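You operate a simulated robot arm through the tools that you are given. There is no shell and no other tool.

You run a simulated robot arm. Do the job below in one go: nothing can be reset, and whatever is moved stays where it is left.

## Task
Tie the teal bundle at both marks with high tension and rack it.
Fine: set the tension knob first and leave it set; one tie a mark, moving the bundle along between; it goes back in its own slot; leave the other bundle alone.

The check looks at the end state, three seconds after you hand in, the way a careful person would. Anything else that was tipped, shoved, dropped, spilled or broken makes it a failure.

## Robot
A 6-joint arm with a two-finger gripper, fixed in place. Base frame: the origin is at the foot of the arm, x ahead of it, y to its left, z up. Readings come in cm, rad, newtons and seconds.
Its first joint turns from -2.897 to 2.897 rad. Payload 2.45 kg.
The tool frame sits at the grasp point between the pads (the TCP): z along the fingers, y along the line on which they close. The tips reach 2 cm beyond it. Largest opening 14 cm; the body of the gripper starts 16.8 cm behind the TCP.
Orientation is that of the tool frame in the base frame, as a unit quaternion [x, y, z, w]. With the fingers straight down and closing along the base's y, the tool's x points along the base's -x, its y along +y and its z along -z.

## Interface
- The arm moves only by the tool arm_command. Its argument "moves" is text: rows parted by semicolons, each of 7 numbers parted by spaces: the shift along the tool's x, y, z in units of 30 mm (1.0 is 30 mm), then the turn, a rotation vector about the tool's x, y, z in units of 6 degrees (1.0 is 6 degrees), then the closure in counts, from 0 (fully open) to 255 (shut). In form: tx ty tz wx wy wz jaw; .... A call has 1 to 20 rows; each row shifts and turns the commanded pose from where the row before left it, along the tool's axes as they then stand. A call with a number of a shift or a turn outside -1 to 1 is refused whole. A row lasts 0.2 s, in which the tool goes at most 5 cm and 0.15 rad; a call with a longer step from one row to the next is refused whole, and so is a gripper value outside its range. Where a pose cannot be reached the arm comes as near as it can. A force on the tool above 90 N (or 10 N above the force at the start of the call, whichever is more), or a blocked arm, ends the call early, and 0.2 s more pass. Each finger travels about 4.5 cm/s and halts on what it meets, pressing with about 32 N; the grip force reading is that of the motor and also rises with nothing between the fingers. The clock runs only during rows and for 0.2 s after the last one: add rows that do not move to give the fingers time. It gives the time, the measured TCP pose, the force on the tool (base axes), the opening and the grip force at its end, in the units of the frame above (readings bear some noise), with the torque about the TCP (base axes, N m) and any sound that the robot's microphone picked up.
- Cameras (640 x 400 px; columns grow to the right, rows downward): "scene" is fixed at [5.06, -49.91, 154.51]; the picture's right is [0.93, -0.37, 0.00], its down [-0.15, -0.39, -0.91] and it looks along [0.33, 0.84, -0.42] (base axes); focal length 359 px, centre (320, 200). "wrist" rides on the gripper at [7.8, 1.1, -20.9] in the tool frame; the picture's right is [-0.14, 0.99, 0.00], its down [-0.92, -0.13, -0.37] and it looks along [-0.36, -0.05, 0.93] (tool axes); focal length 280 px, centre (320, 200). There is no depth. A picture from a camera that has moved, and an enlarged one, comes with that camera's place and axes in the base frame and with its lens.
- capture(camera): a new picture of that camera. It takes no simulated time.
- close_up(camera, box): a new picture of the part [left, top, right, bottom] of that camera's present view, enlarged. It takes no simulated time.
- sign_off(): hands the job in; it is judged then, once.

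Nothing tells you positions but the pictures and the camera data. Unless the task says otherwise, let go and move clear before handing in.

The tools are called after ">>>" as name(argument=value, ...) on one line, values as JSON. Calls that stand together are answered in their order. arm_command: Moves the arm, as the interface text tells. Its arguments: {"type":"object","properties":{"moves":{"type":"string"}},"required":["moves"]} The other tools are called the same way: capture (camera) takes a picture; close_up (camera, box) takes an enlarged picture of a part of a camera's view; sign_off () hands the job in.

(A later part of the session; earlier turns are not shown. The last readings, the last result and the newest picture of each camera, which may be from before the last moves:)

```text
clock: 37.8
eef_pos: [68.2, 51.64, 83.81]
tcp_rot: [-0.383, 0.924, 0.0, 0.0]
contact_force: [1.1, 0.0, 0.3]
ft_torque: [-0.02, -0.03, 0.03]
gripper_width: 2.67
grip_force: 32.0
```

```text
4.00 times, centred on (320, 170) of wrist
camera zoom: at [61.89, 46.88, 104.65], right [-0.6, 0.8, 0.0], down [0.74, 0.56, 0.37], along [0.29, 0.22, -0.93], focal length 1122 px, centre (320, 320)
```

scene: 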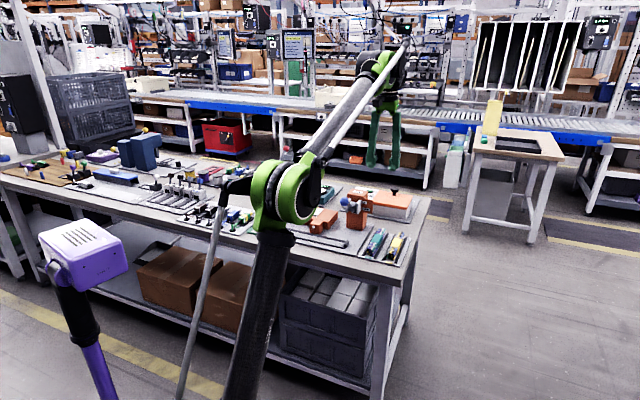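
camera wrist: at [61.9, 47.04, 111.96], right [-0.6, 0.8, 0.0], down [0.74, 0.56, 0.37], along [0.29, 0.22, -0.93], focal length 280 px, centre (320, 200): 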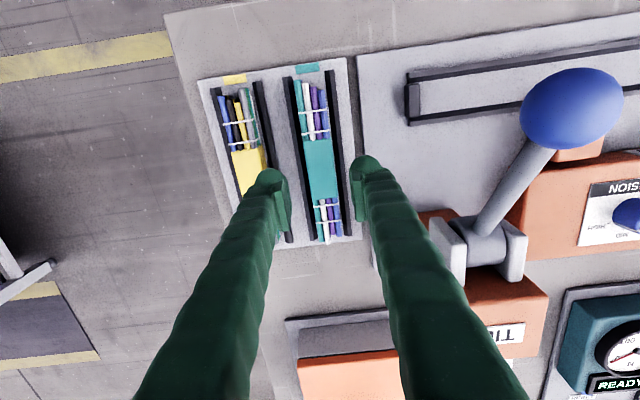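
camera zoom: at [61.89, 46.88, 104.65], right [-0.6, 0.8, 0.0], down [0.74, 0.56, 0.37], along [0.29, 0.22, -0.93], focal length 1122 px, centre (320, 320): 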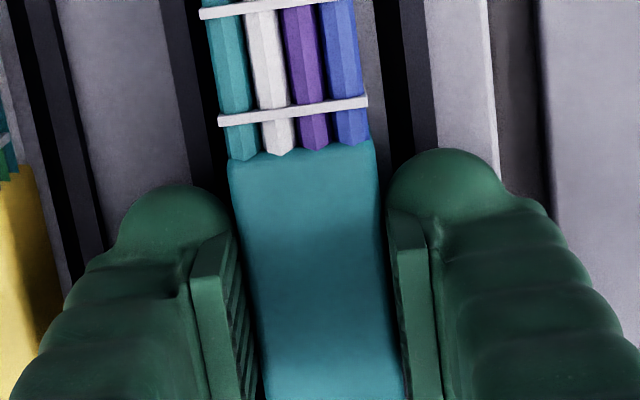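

The bundle is gripped at 2.67 cm. I'll lift it straight up, slowly at first.

>>> arm_command(moves="0 0 -0.3 0 0 0 240; 0 0 -0.4 0 0 0 240; 0 0 -0.6 0 0 0 240; 0 0 -0.8 0 0 0 240; 0 0 0 0 0 0 240")

>>> close_up(camera="scene", box=[335, 190, 425, 270])

```text
clock: 39.0
eef_pos: [68.11, 51.76, 90.2]
tcp_rot: [-0.382, 0.924, 0.001, 0.0]
contact_force: [0.7, -0.2, -1.3]
ft_torque: [0.0, -0.03, -0.01]
gripper_width: 2.66
grip_force: 31.6
```

```text
5.00 times, centred on (380, 230) of scene
camera zoom: at [5.06, -49.91, 154.51], right [0.93, -0.37, 0.0], down [-0.15, -0.39, -0.91], along [0.33, 0.84, -0.42], focal length 1796 px, centre (20, 50)
```

zoom: 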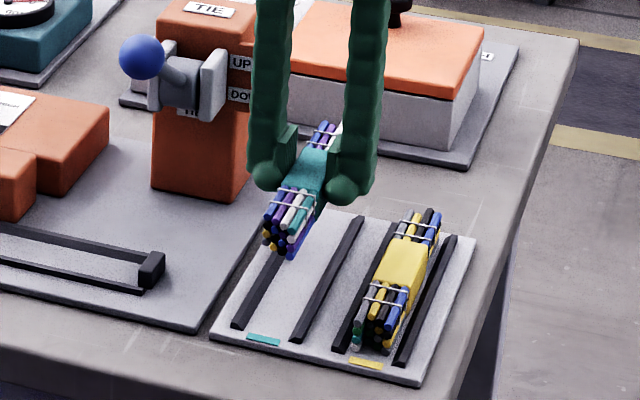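

The bundle is held well and is clear of the slot. I'll raise it to z≈112, then turn the wrist +90° so it lies along the trough.

>>> arm_command(moves="0.1 0 -0.92 0 0 0 240; 0.2 0 -0.92 0 0 0 240; 0.2 0 -0.92 0 0 0 240; 0.2 0 -0.92 0 0 0 240; 0.2 0 -0.92 0 0 0 240; 0.2 0 -0.92 0 0 0 240; 0.2 0 -0.92 0 0 0 240; 0.2 0 -0.92 0 0 0 240; 0 0 0 0 0 0 240")

>>> arm_command(moves="0 0 0 0 0 0.9 240; 0 0 0 0 0 0.9 240; 0 0 0 0 0 0.9 240; 0 0 0 0 0 0.9 240; 0 0 0 0 0 0.9 240; 0 0 0 0 0 0.9 240; 0 0 0 0 0 0.9 240; 0 0 0 0 0 0.9 240; 0 0 0 0 0 0.9 240; 0 0 0 0 0 0.9 240; 0 0 0 0 0 0.9 240; 0 0 0 0 0 0.9 240; 0 0 0 0 0 0.9 240; 0 0 0 0 0 0.9 240; 0 0 0 0 0 0.9 240; 0 0 0 0 0 0.9 240; 0 0 0 0 0 0.6 240; 0 0 0 0 0 0 240")

>>> capture(camera="wrist")

>>> capture(camera="scene")

```text
clock: 41.0
eef_pos: [64.64, 48.69, 112.36]
tcp_rot: [-0.382, 0.924, 0.0, 0.0]
contact_force: [0.5, -0.2, -1.7]
ft_torque: [0.02, 0.01, -0.02]
gripper_width: 2.69
grip_force: 31.7
```

```text
clock: 44.8
eef_pos: [65.06, 48.69, 112.29]
tcp_rot: [0.384, 0.923, 0.001, 0.001]
contact_force: [0.1, 0.0, -0.9]
ft_torque: [0.0, -0.03, -0.01]
gripper_width: 2.66
grip_force: 31.7
```

```text
taken
camera wrist: at [60.27, 54.92, 133.14], right [0.8, 0.6, 0.0], down [0.56, -0.74, 0.37], along [0.22, -0.29, -0.93], focal length 280 px, centre (320, 200)
```

wrist: 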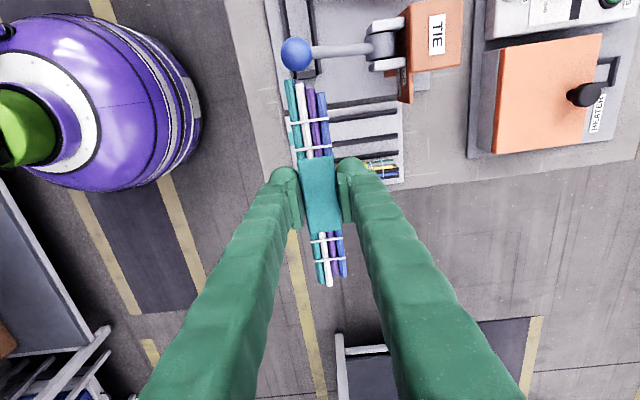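

```text
taken
```

scene: 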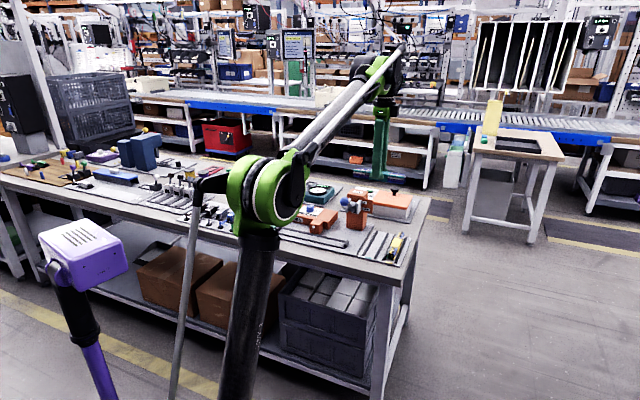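

The bundle is level in the hand and the turn worked. I'll measure the marks relative to the grip point and take a closer look at the trough and tie head.

>>> close_up(camera="wrist", box=[250, 60, 390, 300])

>>> close_up(camera="scene", box=[265, 200, 365, 262])

>>> close_up(camera="scene", box=[295, 205, 345, 240])

```text
1.67 times, centred on (320, 180) of wrist
camera zoom: at [60.27, 54.92, 133.14], right [0.8, 0.6, 0.0], down [0.56, -0.74, 0.37], along [0.22, -0.29, -0.93], focal length 467 px, centre (320, 233)
```

zoom: 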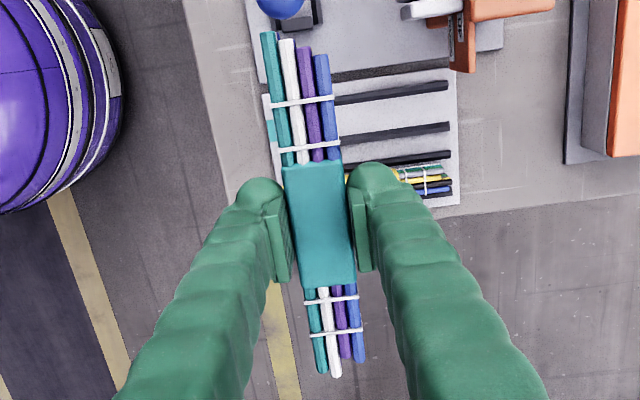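

```text
6.40 times, centred on (315, 231) of scene
camera zoom: at [5.06, -49.91, 154.51], right [0.93, -0.37, 0.0], down [-0.15, -0.39, -0.91], along [0.33, 0.84, -0.42], focal length 2299 px, centre (352, 2)
```

zoom: 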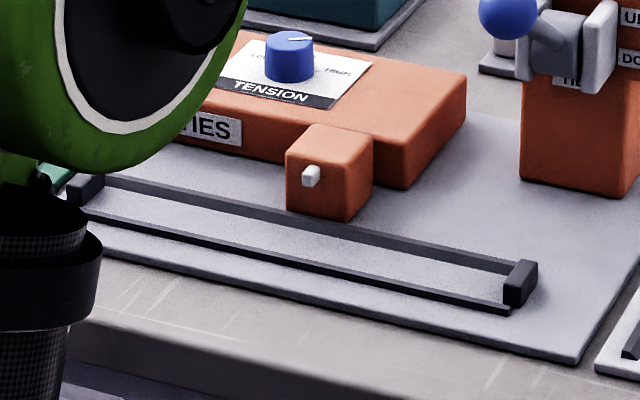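

```text
11.43 times, centred on (320, 222) of scene
camera zoom: at [5.06, -49.91, 154.51], right [0.93, -0.37, 0.0], down [-0.15, -0.39, -0.91], along [0.33, 0.84, -0.42], focal length 4105 px, centre (320, -57)
```

zoom: 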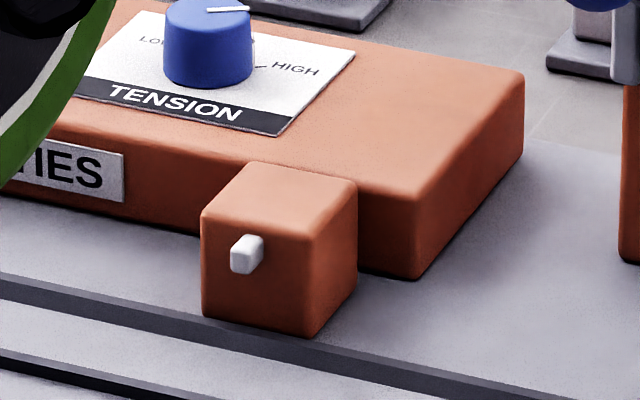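

The nozzle is at u≈−13.5. The trough rails are centred at v≈79.2 with the end stops near u≈0.9 and −27.9, and the bundle marks lie 4.7 cm to the left and 5.45 cm to the right of my grip point. I'll carry it over the trough high, with the left mark to be tied first.

>>> arm_command(moves="0.985 -0.0586 0 0 0 0 240; 0.985 -0.0586 0 0 0 0 240; 0.985 -0.0586 0 0 0 0 240; 0.985 -0.0586 0 0 0 0 240; 0.985 -0.0586 0 0 0 0 240; 0.985 -0.0586 0 0 0 0 240; 0.985 -0.0586 0 0 0 0 240; 0 0 0.9 0 0 0 240; 0 0 0.9 0 0 0 240; 0 0 0.9 0 0 0 240; 0 0 0.9 0 0 0 240; 0 0 0 0 0 0 240")

>>> capture(camera="wrist")

>>> close_up(camera="scene", box=[265, 170, 385, 260])

```text
clock: 47.4
eef_pos: [49.7, 62.62, 101.39]
tcp_rot: [0.383, 0.924, 0.0, 0.0]
contact_force: [-0.5, 0.3, 0.2]
ft_torque: [-0.14, -0.11, -0.03]
gripper_width: 2.66
grip_force: 32.0
```

```text
taken
camera wrist: at [44.88, 68.76, 122.1], right [0.8, 0.6, 0.0], down [0.56, -0.74, 0.37], along [0.22, -0.29, -0.93], focal length 280 px, centre (320, 200)
```

wrist: 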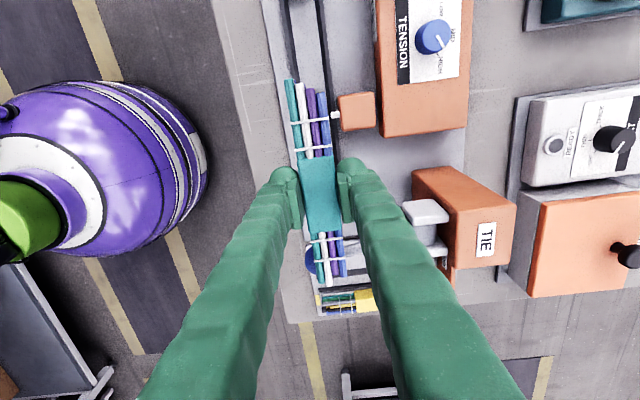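

```text
4.44 times, centred on (325, 215) of scene
camera zoom: at [5.06, -49.91, 154.51], right [0.93, -0.37, 0.0], down [-0.15, -0.39, -0.91], along [0.33, 0.84, -0.42], focal length 1596 px, centre (298, 133)
```

zoom: 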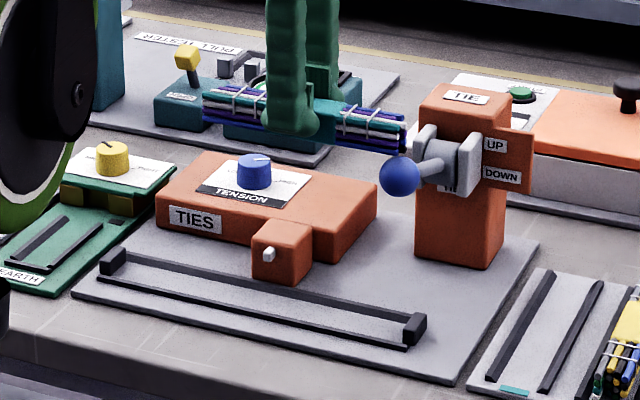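

The bundle's right end has touched the lever ball and moved it a little, because my straight descent went too close to it. No sound has been reported. I'm backing up now and checking the lever.

>>> arm_command(moves="0 0 -0.6 0 0 0 240; 0 0 -0.8 0 0 0 240; 0 0 -0.8 0 0 0 240; 0 0 0 0 0 0 240")

>>> close_up(camera="scene", box=[320, 170, 410, 240])

>>> close_up(camera="wrist", box=[240, 60, 400, 300])

```text
clock: 48.4
eef_pos: [49.59, 62.29, 107.86]
tcp_rot: [0.382, 0.924, 0.0, 0.0]
contact_force: [0.6, 0.2, -1.5]
ft_torque: [0.03, 0.05, -0.01]
gripper_width: 2.69
grip_force: 32.2
```

```text
5.71 times, centred on (365, 205) of scene
camera zoom: at [5.06, -49.91, 154.51], right [0.93, -0.37, 0.0], down [-0.15, -0.39, -0.91], along [0.33, 0.84, -0.42], focal length 2052 px, centre (63, 171)
```

zoom: 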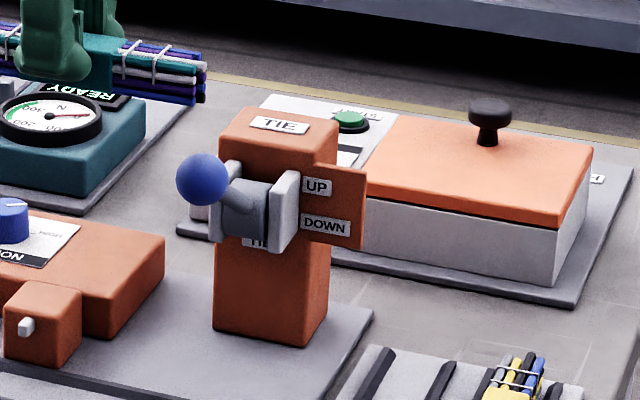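

```text
1.67 times, centred on (320, 180) of wrist
camera zoom: at [44.77, 68.54, 128.65], right [0.8, 0.6, 0.0], down [0.56, -0.74, 0.37], along [0.22, -0.29, -0.93], focal length 467 px, centre (320, 233)
```

zoom: 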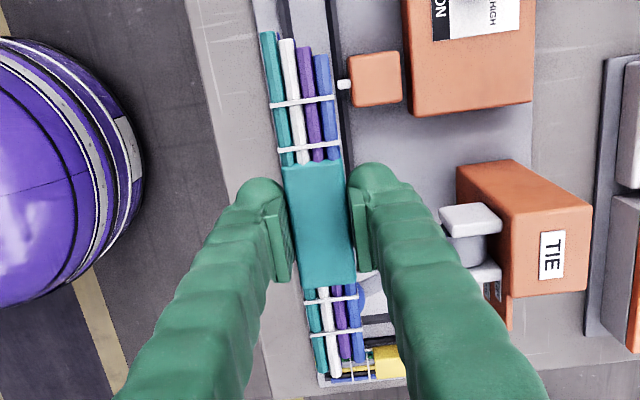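

The lever sprang back to UP on its own and the bundle has not shifted in the grip. I'll descend further left, clear of the ball, then slide right below it before lowering into the trough.

>>> arm_command(moves="0.55 0 0 0 0 0 240; 0.55 0 0 0 0 0 240; 0.55 0 0 0 0 0 240; 0 0 0.9 0 0 0 240; 0 0 0.9 0 0 0 240; 0 0 0.9 0 0 0 240; 0 0 0.9 0 0 0 240; 0 0 0.9 0 0 0 240; 0 0 0.9 0 0 0 240; 0 0 0.85 0 0 0 240; 0 0 0 0 0 0 240")

>>> capture(camera="wrist")

>>> close_up(camera="scene", box=[260, 180, 372, 250])

```text
clock: 50.8
eef_pos: [45.8, 65.92, 89.11]
tcp_rot: [0.382, 0.924, 0.0, -0.001]
contact_force: [0.8, -0.1, -1.4]
ft_torque: [-0.03, -0.02, 0.0]
gripper_width: 2.7
grip_force: 32.2
```

```text
taken
camera wrist: at [41.05, 72.15, 109.94], right [0.8, 0.6, 0.0], down [0.56, -0.74, 0.37], along [0.22, -0.29, -0.93], focal length 280 px, centre (320, 200)
```

wrist: 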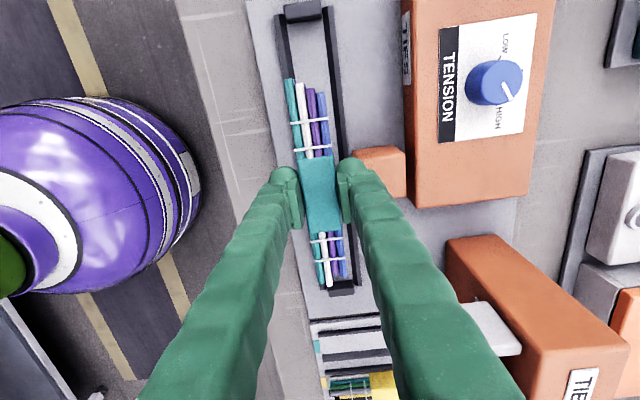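

```text
5.71 times, centred on (316, 215) of scene
camera zoom: at [5.06, -49.91, 154.51], right [0.93, -0.37, 0.0], down [-0.15, -0.39, -0.91], along [0.33, 0.84, -0.42], focal length 2052 px, centre (343, 114)
```

zoom: 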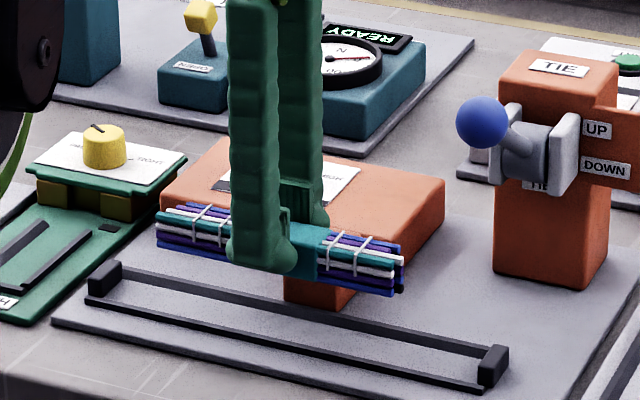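

>>> close_up(camera="wrist", box=[240, 0, 400, 100])

>>> close_up(camera="wrist", box=[260, 220, 420, 320])

```text
4.00 times, centred on (320, 50) of wrist
camera zoom: at [41.05, 72.15, 109.94], right [0.8, 0.6, 0.0], down [0.56, -0.74, 0.37], along [0.22, -0.29, -0.93], focal length 1122 px, centre (320, 800)
```

zoom: 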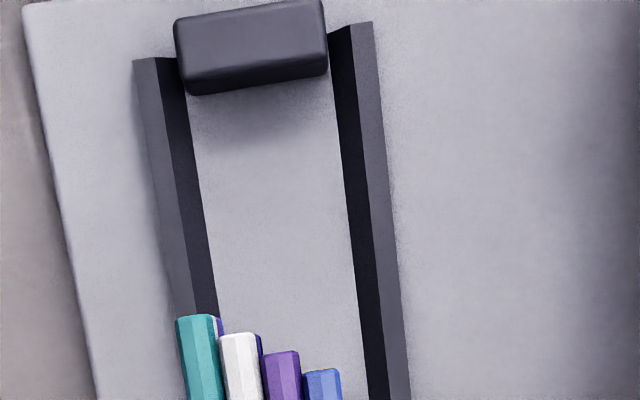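

```text
4.00 times, centred on (340, 270) of wrist
camera zoom: at [41.05, 72.15, 109.94], right [0.8, 0.6, 0.0], down [0.56, -0.74, 0.37], along [0.22, -0.29, -0.93], focal length 1122 px, centre (240, -80)
```

zoom: 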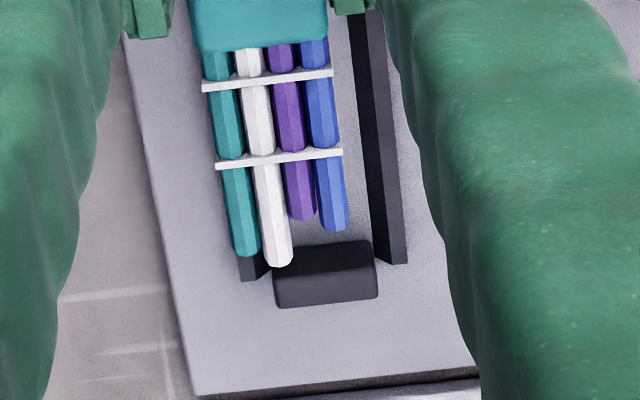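

The trough centre comes out near v≈79.5, so the bundle needs to move about 0.45 cm further out. I'll slide right under the ball, trim, drop to z≈87, and re-measure.

>>> arm_command(moves="-0.587 0.05 0 0 0 0 240; -0.587 0.05 0 0 0 0 240; -0.587 0.05 0 0 0 0 240; 0 0 0.35 0 0 0 240; 0 0 0.35 0 0 0 240; 0 0 0 0 0 0 240")

>>> capture(camera="wrist")

>>> close_up(camera="wrist", box=[240, 20, 400, 160])

>>> close_up(camera="wrist", box=[260, 220, 420, 320])

>>> close_up(camera="scene", box=[275, 190, 365, 250])

```text
clock: 52.2
eef_pos: [49.9, 62.51, 87.17]
tcp_rot: [0.382, 0.924, 0.0, 0.0]
contact_force: [-0.1, 0.7, -1.7]
ft_torque: [0.01, 0.01, 0.0]
gripper_width: 2.69
grip_force: 32.3
```

```text
taken
camera wrist: at [45.11, 68.74, 107.98], right [0.8, 0.6, 0.0], down [0.56, -0.74, 0.37], along [0.22, -0.29, -0.93], focal length 280 px, centre (320, 200)
```

wrist: 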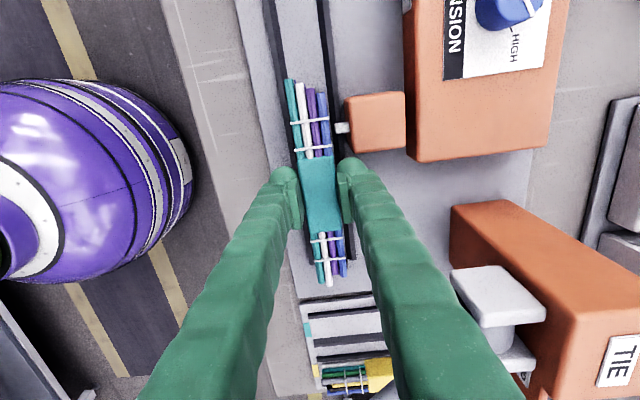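

```text
2.86 times, centred on (320, 90) of wrist
camera zoom: at [45.11, 68.74, 107.98], right [0.8, 0.6, 0.0], down [0.56, -0.74, 0.37], along [0.22, -0.29, -0.93], focal length 801 px, centre (320, 514)
```

zoom: 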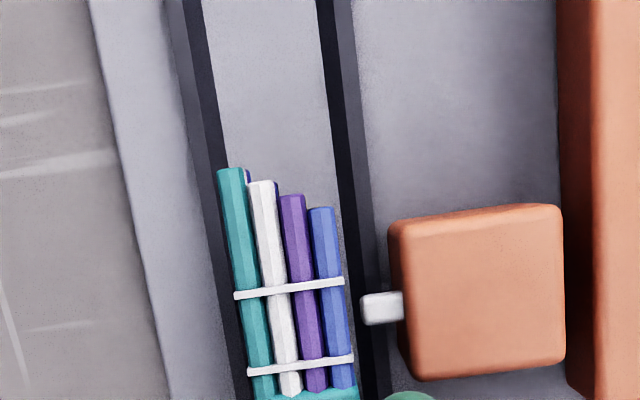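

```text
4.00 times, centred on (340, 270) of wrist
camera zoom: at [45.11, 68.74, 107.98], right [0.8, 0.6, 0.0], down [0.56, -0.74, 0.37], along [0.22, -0.29, -0.93], focal length 1122 px, centre (240, -80)
```

zoom: 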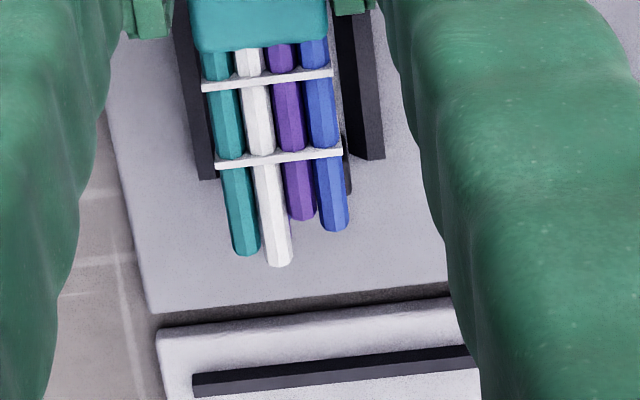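

```text
6.67 times, centred on (320, 220) of scene
camera zoom: at [5.06, -49.91, 154.51], right [0.93, -0.37, 0.0], down [-0.15, -0.39, -0.91], along [0.33, 0.84, -0.42], focal length 2394 px, centre (320, 67)
```

zoom: 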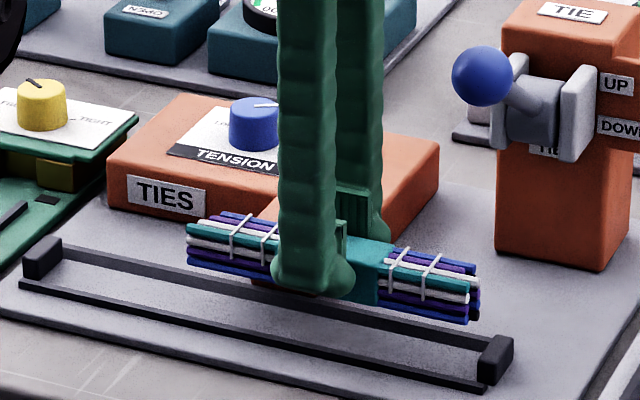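

The left mark lines up with the nozzle, and the bundle is centred over the trough to within a millimetre. I'll shift 2 mm left to clear the end stop and lower to just above the floor.

>>> arm_command(moves="0.06 0.02 0.3 0 0 0 240; 0 0 0.3 0 0 0 240; 0 0 0.25 0 0 0 240; 0 0 0.15 0 0 0 240; 0 0 0 0 0 0 240")

>>> close_up(camera="wrist", box=[240, 20, 400, 160])

>>> close_up(camera="wrist", box=[260, 220, 420, 320])

>>> close_up(camera="scene", box=[275, 195, 365, 255])

```text
clock: 53.4
eef_pos: [49.97, 62.53, 84.16]
tcp_rot: [0.382, 0.924, 0.001, 0.001]
contact_force: [0.7, 0.2, -1.6]
ft_torque: [0.0, -0.01, 0.02]
gripper_width: 2.69
grip_force: 31.7
```

```text
2.86 times, centred on (320, 90) of wrist
camera zoom: at [45.21, 68.87, 105.01], right [0.8, 0.6, 0.0], down [0.56, -0.74, 0.37], along [0.22, -0.29, -0.93], focal length 801 px, centre (320, 514)
```

zoom: 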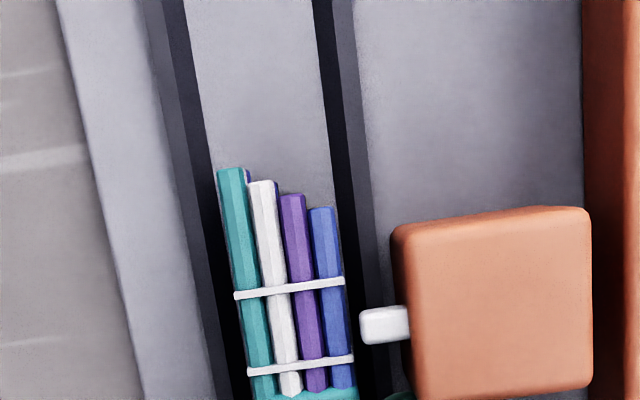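

```text
4.00 times, centred on (340, 270) of wrist
camera zoom: at [45.21, 68.87, 105.01], right [0.8, 0.6, 0.0], down [0.56, -0.74, 0.37], along [0.22, -0.29, -0.93], focal length 1122 px, centre (240, -80)
```

zoom: 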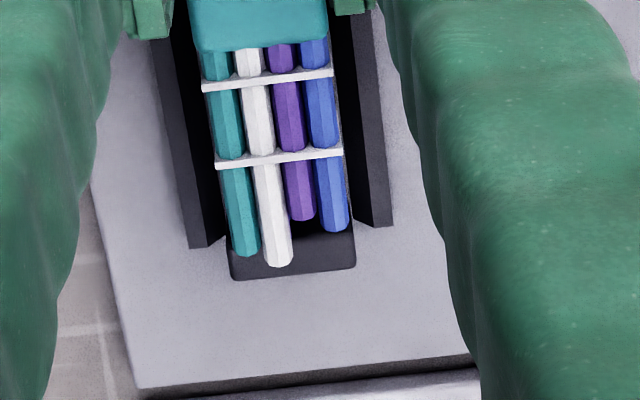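

```text
6.67 times, centred on (320, 225) of scene
camera zoom: at [5.06, -49.91, 154.51], right [0.93, -0.37, 0.0], down [-0.15, -0.39, -0.91], along [0.33, 0.84, -0.42], focal length 2394 px, centre (320, 33)
```

zoom: 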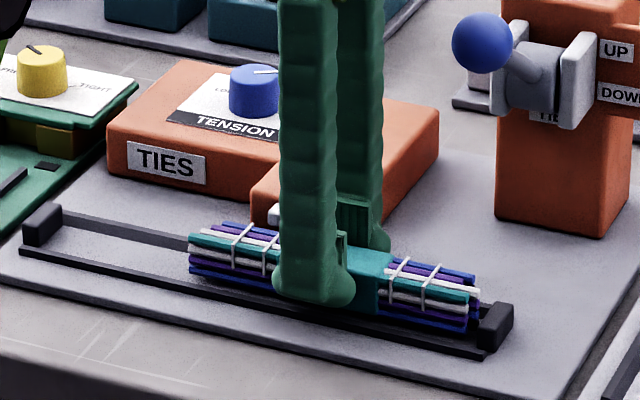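

Everything is clear: the weight is still only the bundle's own, the nozzle sits exactly between the mark lines, and the right end is inside the stop. I'll lower the last few millimetres.

>>> arm_command(moves="0 0 0.05 0 0 0 240; 0 0 0.05 0 0 0 240; 0 0 0 0 0 0 240")

```text
clock: 54.2
eef_pos: [50.01, 62.6, 83.91]
tcp_rot: [0.383, 0.924, 0.0, -0.001]
contact_force: [0.3, -0.6, -1.6]
ft_torque: [0.03, 0.04, 0.0]
gripper_width: 2.66
grip_force: 32.2
```

>>> arm_command(moves="0 0 0.04 0 0 0 240; 0 0 0 0 0 0 240")

>>> close_up(camera="scene", box=[285, 215, 355, 255])

```text
clock: 54.8
eef_pos: [49.89, 62.65, 83.86]
tcp_rot: [0.383, 0.924, 0.0, -0.001]
contact_force: [0.6, 1.1, 5.5]
ft_torque: [0.39, 0.34, -0.05]
gripper_width: 2.68
grip_force: 31.9
```

```text
9.14 times, centred on (320, 235) of scene
camera zoom: at [5.06, -49.91, 154.51], right [0.93, -0.37, 0.0], down [-0.15, -0.39, -0.91], along [0.33, 0.84, -0.42], focal length 3284 px, centre (320, -120)
```

zoom: 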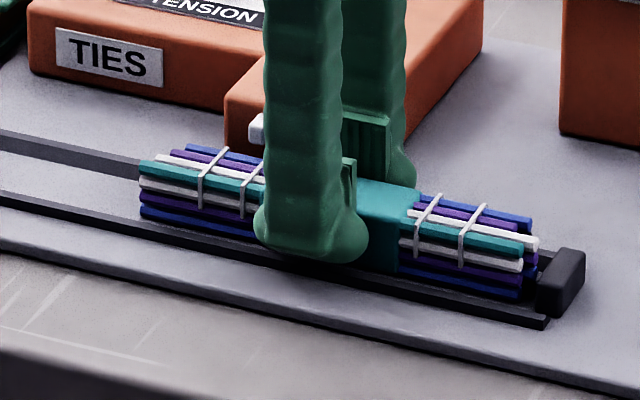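

The bundle has touched the trough floor. I'll open to 5 cm to release it, then rise straight up.

>>> arm_command(moves="0 0 0 0 0 0 215; 0 0 0 0 0 0 190; 0 0 0 0 0 0 164; 0 0 0 0 0 0 164; 0 0 0 0 0 0 164; 0 0 -0.3 0 0 0 164; 0 0 -0.6 0 0 0 164; 0 0 -0.8 0 0 0 164; 0 0 -0.8 0 0 0 164; 0 0 0 0 0 0 164")

>>> capture(camera="wrist")

>>> close_up(camera="wrist", box=[240, 80, 400, 240])

>>> close_up(camera="scene", box=[285, 215, 355, 255])

```text
clock: 57.0
eef_pos: [49.96, 62.65, 91.28]
tcp_rot: [0.382, 0.924, 0.0, 0.0]
contact_force: [0.0, -0.6, -0.7]
ft_torque: [0.03, 0.0, -0.01]
gripper_width: 5.0
grip_force: 0.0
```

```text
taken
camera wrist: at [45.15, 68.83, 112.07], right [0.8, 0.6, 0.0], down [0.56, -0.74, 0.37], along [0.22, -0.29, -0.93], focal length 280 px, centre (320, 200)
```

wrist: 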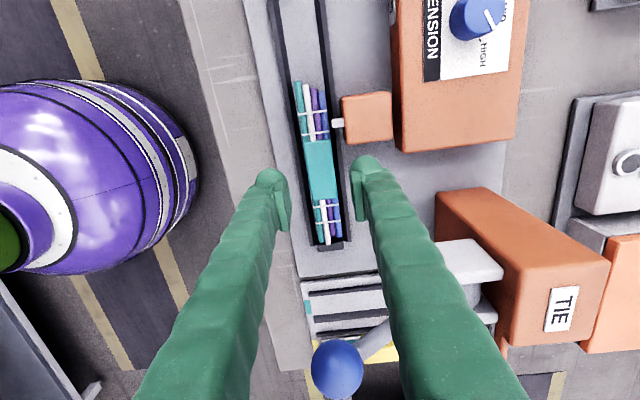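

```text
2.50 times, centred on (320, 160) of wrist
camera zoom: at [45.15, 68.83, 112.07], right [0.8, 0.6, 0.0], down [0.56, -0.74, 0.37], along [0.22, -0.29, -0.93], focal length 701 px, centre (320, 300)
```

zoom: 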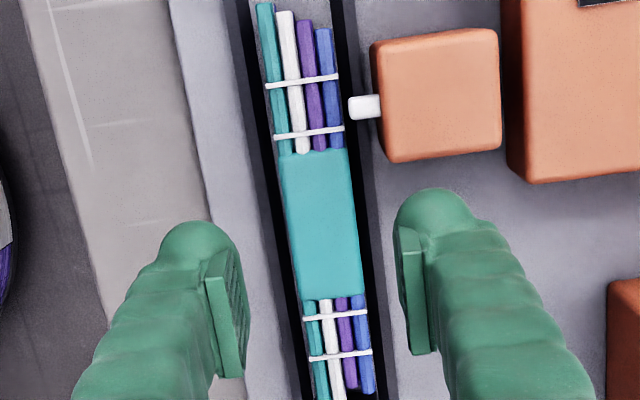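

```text
9.14 times, centred on (320, 235) of scene
camera zoom: at [5.06, -49.91, 154.51], right [0.93, -0.37, 0.0], down [-0.15, -0.39, -0.91], along [0.33, 0.84, -0.42], focal length 3284 px, centre (320, -120)
```

zoom: 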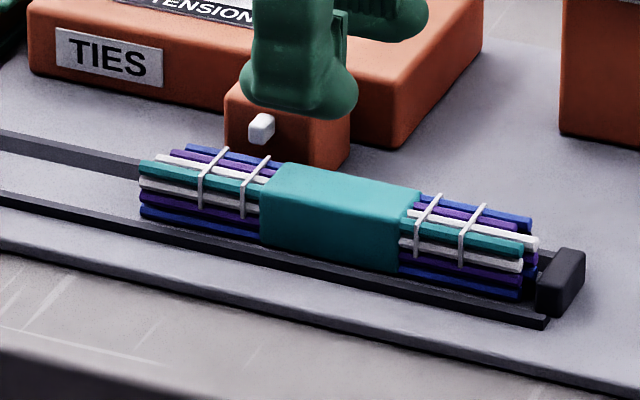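

The bundle is seated with its left mark at the nozzle, within about 1.5 mm. Next I'll rise, close the fingers and go above the lever ball.

>>> arm_command(moves="0 0 -0.93 0 0 0 164; 0 0 -0.93 0 0 0 164; 0 0 -0.93 0 0 0 164; 0 0 -0.93 0 0 0 200; 0 0 -0.93 0 0 0 250; 0 0 -0.93 0 0 0 250; -0.75 -0.03 0 0 0 0 250; -0.75 -0.03 0 0 0 0 250; -0.75 -0.03 0 0 0 0 250; -0.75 -0.03 0 0 0 0 250; 0 0 0 0 0 0 250")

>>> capture(camera="wrist")

>>> close_up(camera="scene", box=[310, 150, 410, 240])

```text
clock: 59.4
eef_pos: [56.01, 56.02, 108.27]
tcp_rot: [0.382, 0.924, 0.0, 0.0]
contact_force: [-0.2, -0.3, -0.1]
ft_torque: [0.03, -0.02, -0.04]
gripper_width: 0.26
grip_force: 0.1
```

```text
taken
camera wrist: at [51.35, 62.25, 128.95], right [0.8, 0.6, 0.0], down [0.56, -0.74, 0.37], along [0.22, -0.29, -0.93], focal length 280 px, centre (320, 200)
```

wrist: 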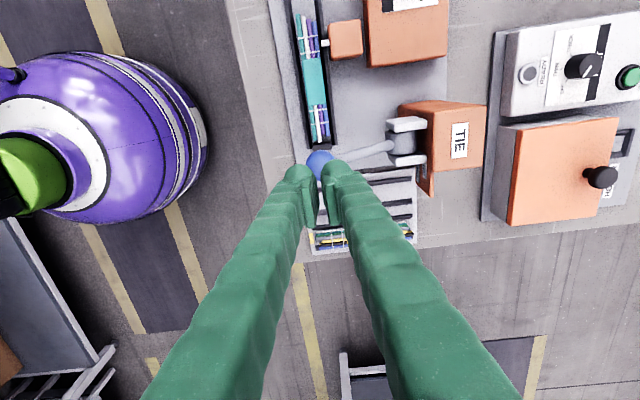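

```text
4.44 times, centred on (360, 195) of scene
camera zoom: at [5.06, -49.91, 154.51], right [0.93, -0.37, 0.0], down [-0.15, -0.39, -0.91], along [0.33, 0.84, -0.42], focal length 1596 px, centre (142, 222)
```

zoom: 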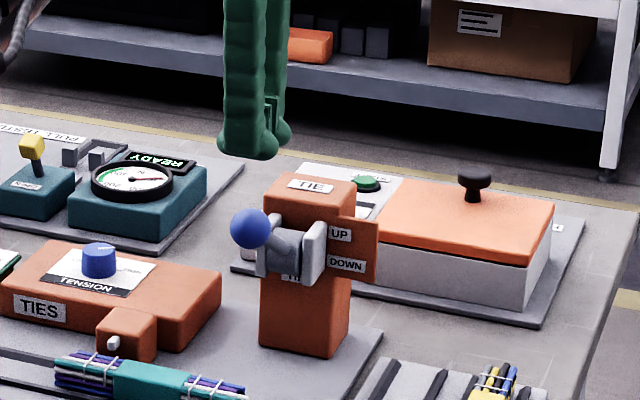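

The fingertips are directly over the ball. I'll press the lever down along its arc in stages, listening for a sound.

>>> arm_command(moves="0 0 0.85 0 0 0 250; 0 0 0.85 0 0 0 250; 0 -0.1 0.26 0 0 0 250; 0 -0.13 0.26 0 0 0 250; 0 -0.14 0.25 0 0 0 250; 0 -0.09 0.35 0 0 0 250; 0 -0.09 0.35 0 0 0 250; 0 -0.03 0.35 0 0 0 250; 0 -0.03 0.35 0 0 0 250; 0 0 0 0 0 0 250")

>>> close_up(camera="scene", box=[310, 160, 410, 250])

```text
clock: 61.6
eef_pos: [54.76, 54.74, 96.51]
tcp_rot: [0.383, 0.924, 0.0, 0.001]
contact_force: [0.1, 0.2, 3.4]
ft_torque: [0.04, -0.03, -0.01]
gripper_width: 0.6
grip_force: 0.0
```

```text
4.44 times, centred on (360, 205) of scene
camera zoom: at [5.06, -49.91, 154.51], right [0.93, -0.37, 0.0], down [-0.15, -0.39, -0.91], along [0.33, 0.84, -0.42], focal length 1596 px, centre (142, 178)
```

zoom: 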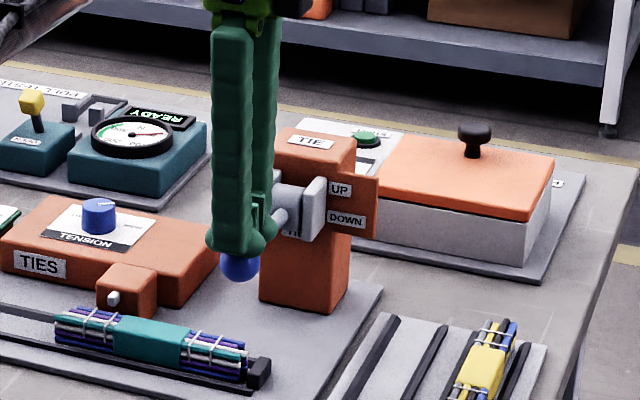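

The lever is moving with about 3 N of resistance. I'll continue down the arc.

>>> arm_command(moves="0 0.03 0.35 0 0 0 250; 0 0.04 0.35 0 0 0 250; 0 0.08 0.35 0 0 0 250; 0 0 0 0 0 0 250")

>>> close_up(camera="scene", box=[310, 160, 410, 250])

```text
clock: 62.6
eef_pos: [54.96, 55.08, 93.32]
tcp_rot: [0.382, 0.924, 0.0, 0.001]
contact_force: [-2.4, -3.3, 3.4]
ft_torque: [-0.08, 0.02, 0.04]
gripper_width: 0.51
grip_force: 1.7
```

```text
4.44 times, centred on (360, 205) of scene
camera zoom: at [5.06, -49.91, 154.51], right [0.93, -0.37, 0.0], down [-0.15, -0.39, -0.91], along [0.33, 0.84, -0.42], focal length 1596 px, centre (142, 178)
```

zoom: 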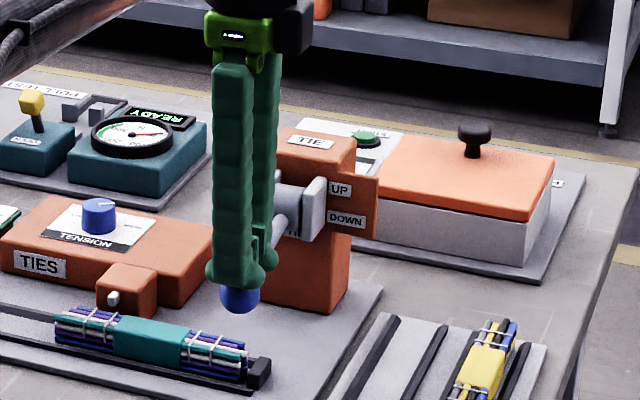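

>>> arm_command(moves="0 0.09 0.3 0 0 0 250; 0 0.1 0.3 0 0 0 250; 0 0 0 0 0 0 250")

>>> close_up(camera="scene", box=[310, 160, 410, 250])

```text
clock: 63.4
eef_pos: [55.49, 55.49, 91.85]
tcp_rot: [0.382, 0.924, 0.0, 0.0]
contact_force: [-1.6, -3.7, 3.2]
ft_torque: [-0.12, 0.05, 0.01]
gripper_width: 0.48
grip_force: 1.3
```

```text
4.44 times, centred on (360, 205) of scene
camera zoom: at [5.06, -49.91, 154.51], right [0.93, -0.37, 0.0], down [-0.15, -0.39, -0.91], along [0.33, 0.84, -0.42], focal length 1596 px, centre (142, 178)
```

zoom: 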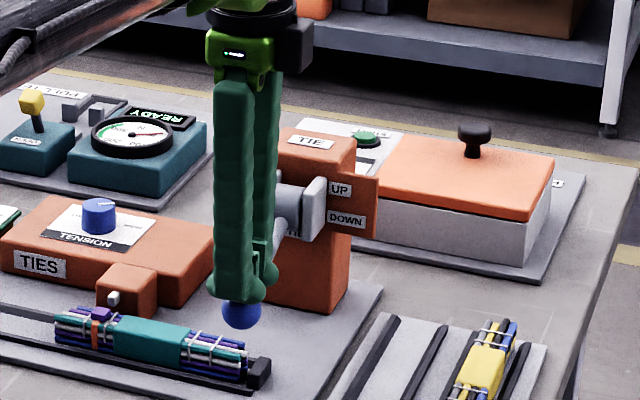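

An orange tie has appeared on the left mark. I'll look closer before letting the lever rise.

>>> close_up(camera="scene", box=[300, 215, 360, 255])

>>> capture(camera="wrist")

>>> close_up(camera="wrist", box=[260, 0, 400, 100])

```text
10.00 times, centred on (330, 235) of scene
camera zoom: at [5.06, -49.91, 154.51], right [0.93, -0.37, 0.0], down [-0.15, -0.39, -0.91], along [0.33, 0.84, -0.42], focal length 3592 px, centre (220, -150)
```

zoom: 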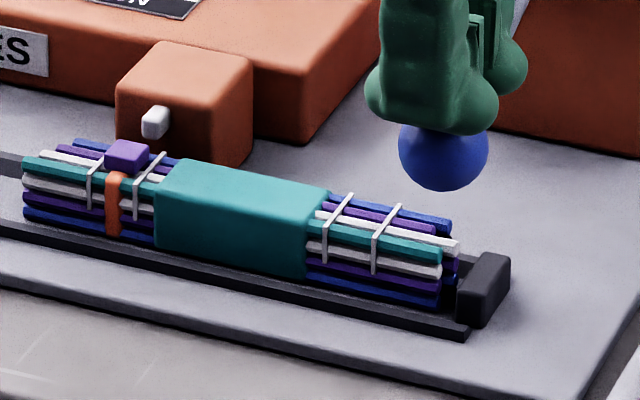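

```text
taken
camera wrist: at [50.64, 61.76, 112.58], right [0.8, 0.6, 0.0], down [0.56, -0.74, 0.37], along [0.22, -0.29, -0.93], focal length 280 px, centre (320, 200)
```

wrist: 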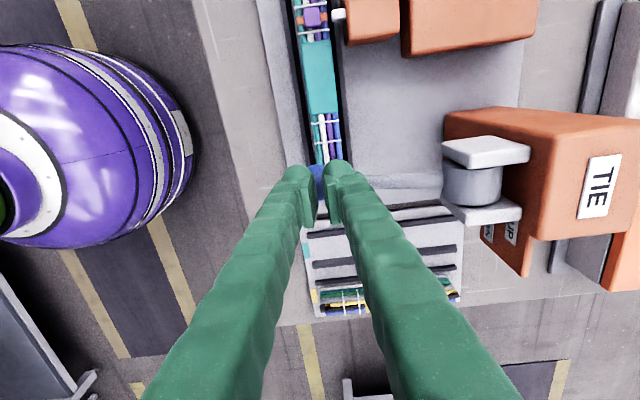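

```text
4.00 times, centred on (330, 50) of wrist
camera zoom: at [50.64, 61.76, 112.58], right [0.8, 0.6, 0.0], down [0.56, -0.74, 0.37], along [0.22, -0.29, -0.93], focal length 1122 px, centre (280, 800)
```

zoom: 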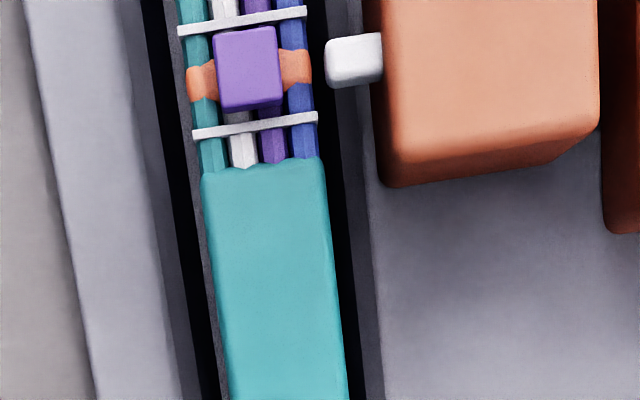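

The tie sits squarely between the left mark's two white lines. I'll let the lever rise back up gently.

>>> arm_command(moves="0 -0.1 -0.35 0 0 0 250; 0 -0.1 -0.4 0 0 0 250; 0 -0.05 -0.45 0 0 0 250; 0 0 -0.45 0 0 0 250; 0 0 -0.45 0 0 0 250; 0 0.05 -0.45 0 0 0 250; 0 0.1 -0.45 0 0 0 250; 0 0.1 -0.45 0 0 0 250; 0 0.1 -0.5 0 0 0 250; 0 0.05 -0.7 0 0 0 250; 0 0 -0.9 0 0 0 250; 0 0 0 0 0 0 250")

>>> capture(camera="wrist")

>>> close_up(camera="scene", box=[310, 160, 410, 250])

>>> close_up(camera="scene", box=[300, 215, 360, 255])

```text
clock: 66.0
eef_pos: [55.85, 55.9, 108.17]
tcp_rot: [0.383, 0.924, 0.0, 0.0]
contact_force: [0.2, 0.1, -0.4]
ft_torque: [-0.01, 0.01, 0.01]
gripper_width: 0.29
grip_force: 0.0
```

```text
taken
camera wrist: at [51.02, 62.05, 128.96], right [0.8, 0.6, 0.0], down [0.56, -0.74, 0.37], along [0.22, -0.29, -0.93], focal length 280 px, centre (320, 200)
```

wrist: 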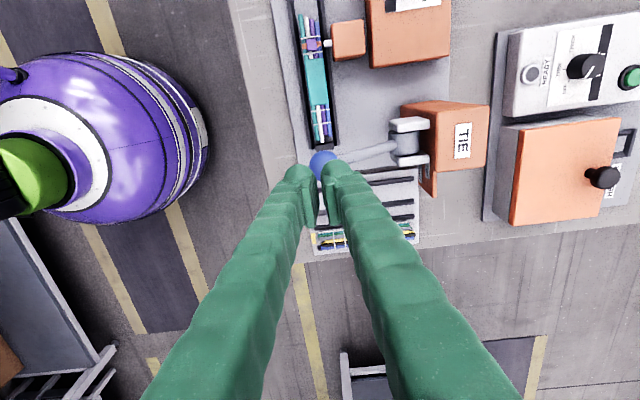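

```text
4.44 times, centred on (360, 205) of scene
camera zoom: at [5.06, -49.91, 154.51], right [0.93, -0.37, 0.0], down [-0.15, -0.39, -0.91], along [0.33, 0.84, -0.42], focal length 1596 px, centre (142, 178)
```

zoom: 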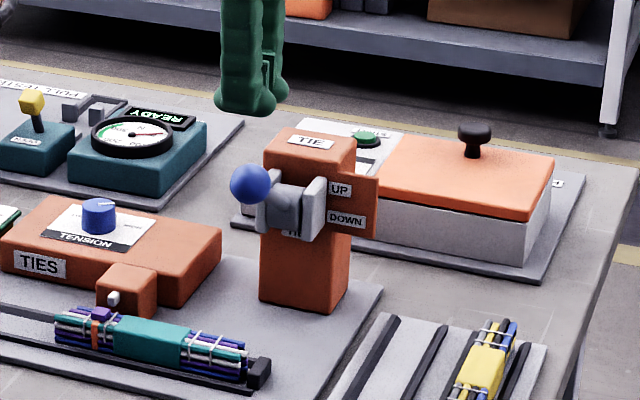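

```text
10.00 times, centred on (330, 235) of scene
camera zoom: at [5.06, -49.91, 154.51], right [0.93, -0.37, 0.0], down [-0.15, -0.39, -0.91], along [0.33, 0.84, -0.42], focal length 3592 px, centre (220, -150)
```

zoom: 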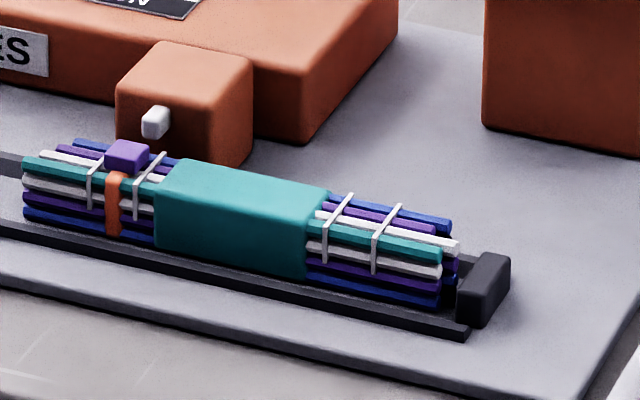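

The lever is back up and only one tie was made. I'll return above the sleeve with the fingers open, descend to z≈91, and check alignment.

>>> arm_command(moves="0.755 0.04 0 0 0 0 250; 0.755 0.04 0 0 0 0 164; 0.755 0.04 0 0 0 0 164; 0.755 0.04 0 0 0 0 164; 0 0 0.93 0 0 0 164; 0 0 0.93 0 0 0 164; 0 0 0.93 0 0 0 164; 0 0 0.93 0 0 0 164; 0 0 0.93 0 0 0 164; 0 0 0.93 0 0 0 164; 0 0 0 0 0 0 164")

>>> close_up(camera="wrist", box=[240, 80, 400, 240])

>>> close_up(camera="scene", box=[285, 205, 355, 255])

```text
clock: 68.4
eef_pos: [49.77, 62.36, 91.22]
tcp_rot: [0.382, 0.924, -0.001, 0.0]
contact_force: [0.2, 0.2, 0.5]
ft_torque: [0.0, 0.01, -0.02]
gripper_width: 4.98
grip_force: 0.0
```

```text
2.50 times, centred on (320, 160) of wrist
camera zoom: at [45.08, 68.66, 112.09], right [0.8, 0.6, 0.0], down [0.56, -0.74, 0.37], along [0.22, -0.29, -0.93], focal length 701 px, centre (320, 300)
```

zoom: 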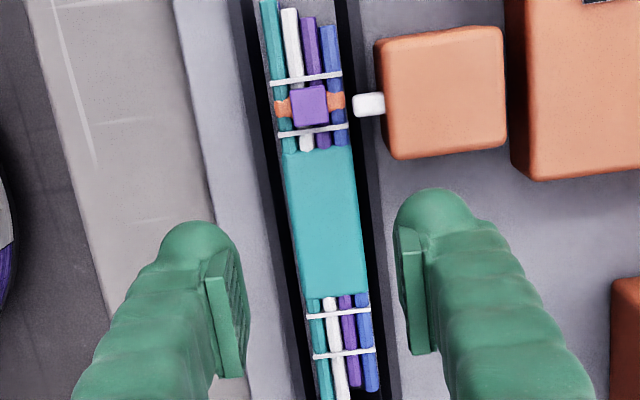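

```text
8.00 times, centred on (320, 230) of scene
camera zoom: at [5.06, -49.91, 154.51], right [0.93, -0.37, 0.0], down [-0.15, -0.39, -0.91], along [0.33, 0.84, -0.42], focal length 2873 px, centre (320, -40)
```

zoom: 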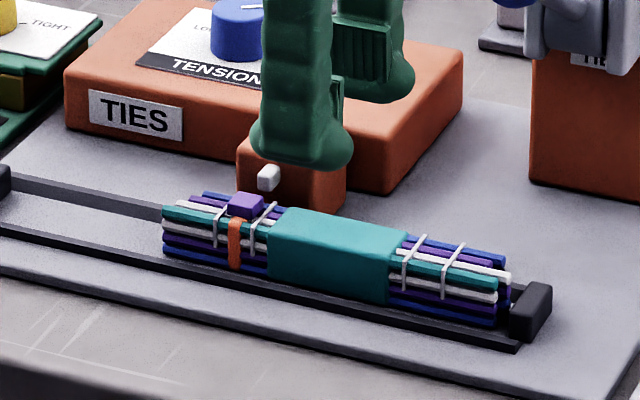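

>>> arm_command(moves="-0.05 0.06 0.8 0 0 0 164; 0 0 0.8 0 0 0 164; 0 0 0.6 0 0 0 164; 0 0 0.25 0 0 0 164; 0 0 0 0 0 0 164")

>>> close_up(camera="wrist", box=[240, 80, 400, 240])

```text
clock: 69.6
eef_pos: [49.94, 62.64, 84.14]
tcp_rot: [0.383, 0.924, 0.0, 0.0]
contact_force: [-0.8, -0.7, -0.3]
ft_torque: [0.02, -0.02, 0.0]
gripper_width: 5.01
grip_force: 0.0
```

```text
2.50 times, centred on (320, 160) of wrist
camera zoom: at [45.16, 68.8, 104.88], right [0.8, 0.6, 0.0], down [0.56, -0.74, 0.37], along [0.22, -0.29, -0.93], focal length 701 px, centre (320, 300)
```

zoom: 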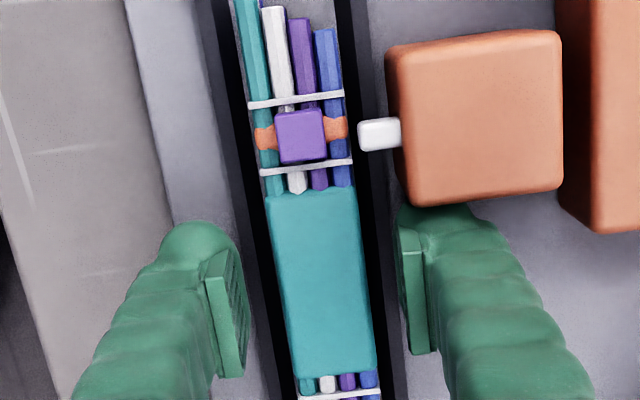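

>>> arm_command(moves="0 0 0.08 0 0 0 164; 0 0 0 0 0 0 190; 0 0 0 0 0 0 215; 0 0 0 0 0 0 235; 0 0 0 0 0 0 240; 0 0 0 0 0 0 240")

>>> arm_command(moves="0 0 -0.15 0 0 0 240; 0 0 -0.25 0 0 0 240; 0 0 -0.4 0 0 0 240; 0 0 -0.5 0 0 0 240; 0 0 -0.45 0 0 0 240; 0 0 0 0 0 0 240")

>>> capture(camera="wrist")

>>> close_up(camera="scene", box=[275, 190, 365, 250])

```text
clock: 71.0
eef_pos: [49.97, 62.65, 83.81]
tcp_rot: [0.383, 0.924, 0.0, 0.001]
contact_force: [0.3, 0.2, -0.3]
ft_torque: [0.02, 0.02, -0.03]
gripper_width: 2.67
grip_force: 31.4
```

```text
clock: 72.4
eef_pos: [49.92, 62.62, 89.02]
tcp_rot: [0.383, 0.924, 0.0, 0.0]
contact_force: [0.1, 0.4, -1.7]
ft_torque: [0.01, 0.01, 0.0]
gripper_width: 2.67
grip_force: 32.0
```

```text
taken
camera wrist: at [45.11, 68.89, 109.76], right [0.8, 0.6, 0.0], down [0.56, -0.74, 0.37], along [0.22, -0.29, -0.93], focal length 280 px, centre (320, 200)
```

wrist: 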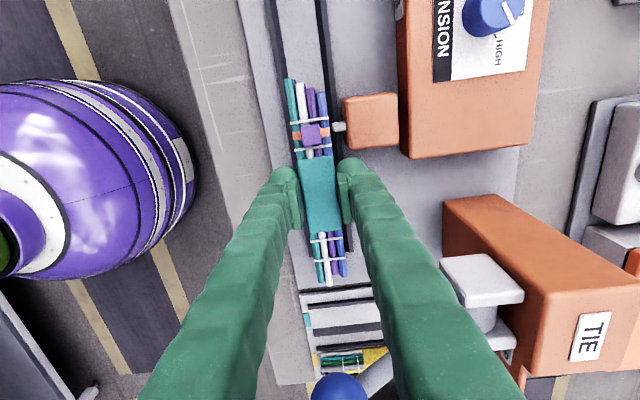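

```text
6.67 times, centred on (320, 220) of scene
camera zoom: at [5.06, -49.91, 154.51], right [0.93, -0.37, 0.0], down [-0.15, -0.39, -0.91], along [0.33, 0.84, -0.42], focal length 2394 px, centre (320, 67)
```

zoom: 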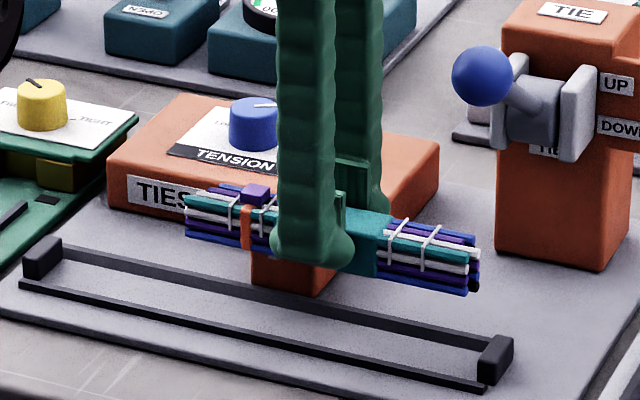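

Holding and lifted, with one tie on the left mark. I'll re-measure the marks in the grip before shifting along to the right mark.

>>> close_up(camera="wrist", box=[240, 60, 400, 180])

>>> close_up(camera="wrist", box=[250, 200, 410, 300])

```text
3.33 times, centred on (320, 120) of wrist
camera zoom: at [45.11, 68.89, 109.76], right [0.8, 0.6, 0.0], down [0.56, -0.74, 0.37], along [0.22, -0.29, -0.93], focal length 935 px, centre (320, 467)
```

zoom: 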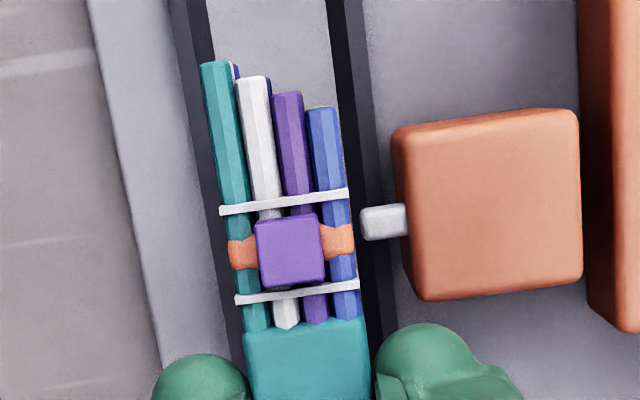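

```text
4.00 times, centred on (330, 250) of wrist
camera zoom: at [45.11, 68.89, 109.76], right [0.8, 0.6, 0.0], down [0.56, -0.74, 0.37], along [0.22, -0.29, -0.93], focal length 1122 px, centre (280, 0)
```

zoom: 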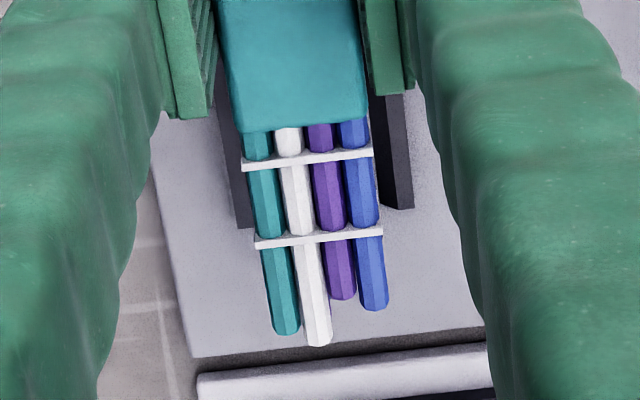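

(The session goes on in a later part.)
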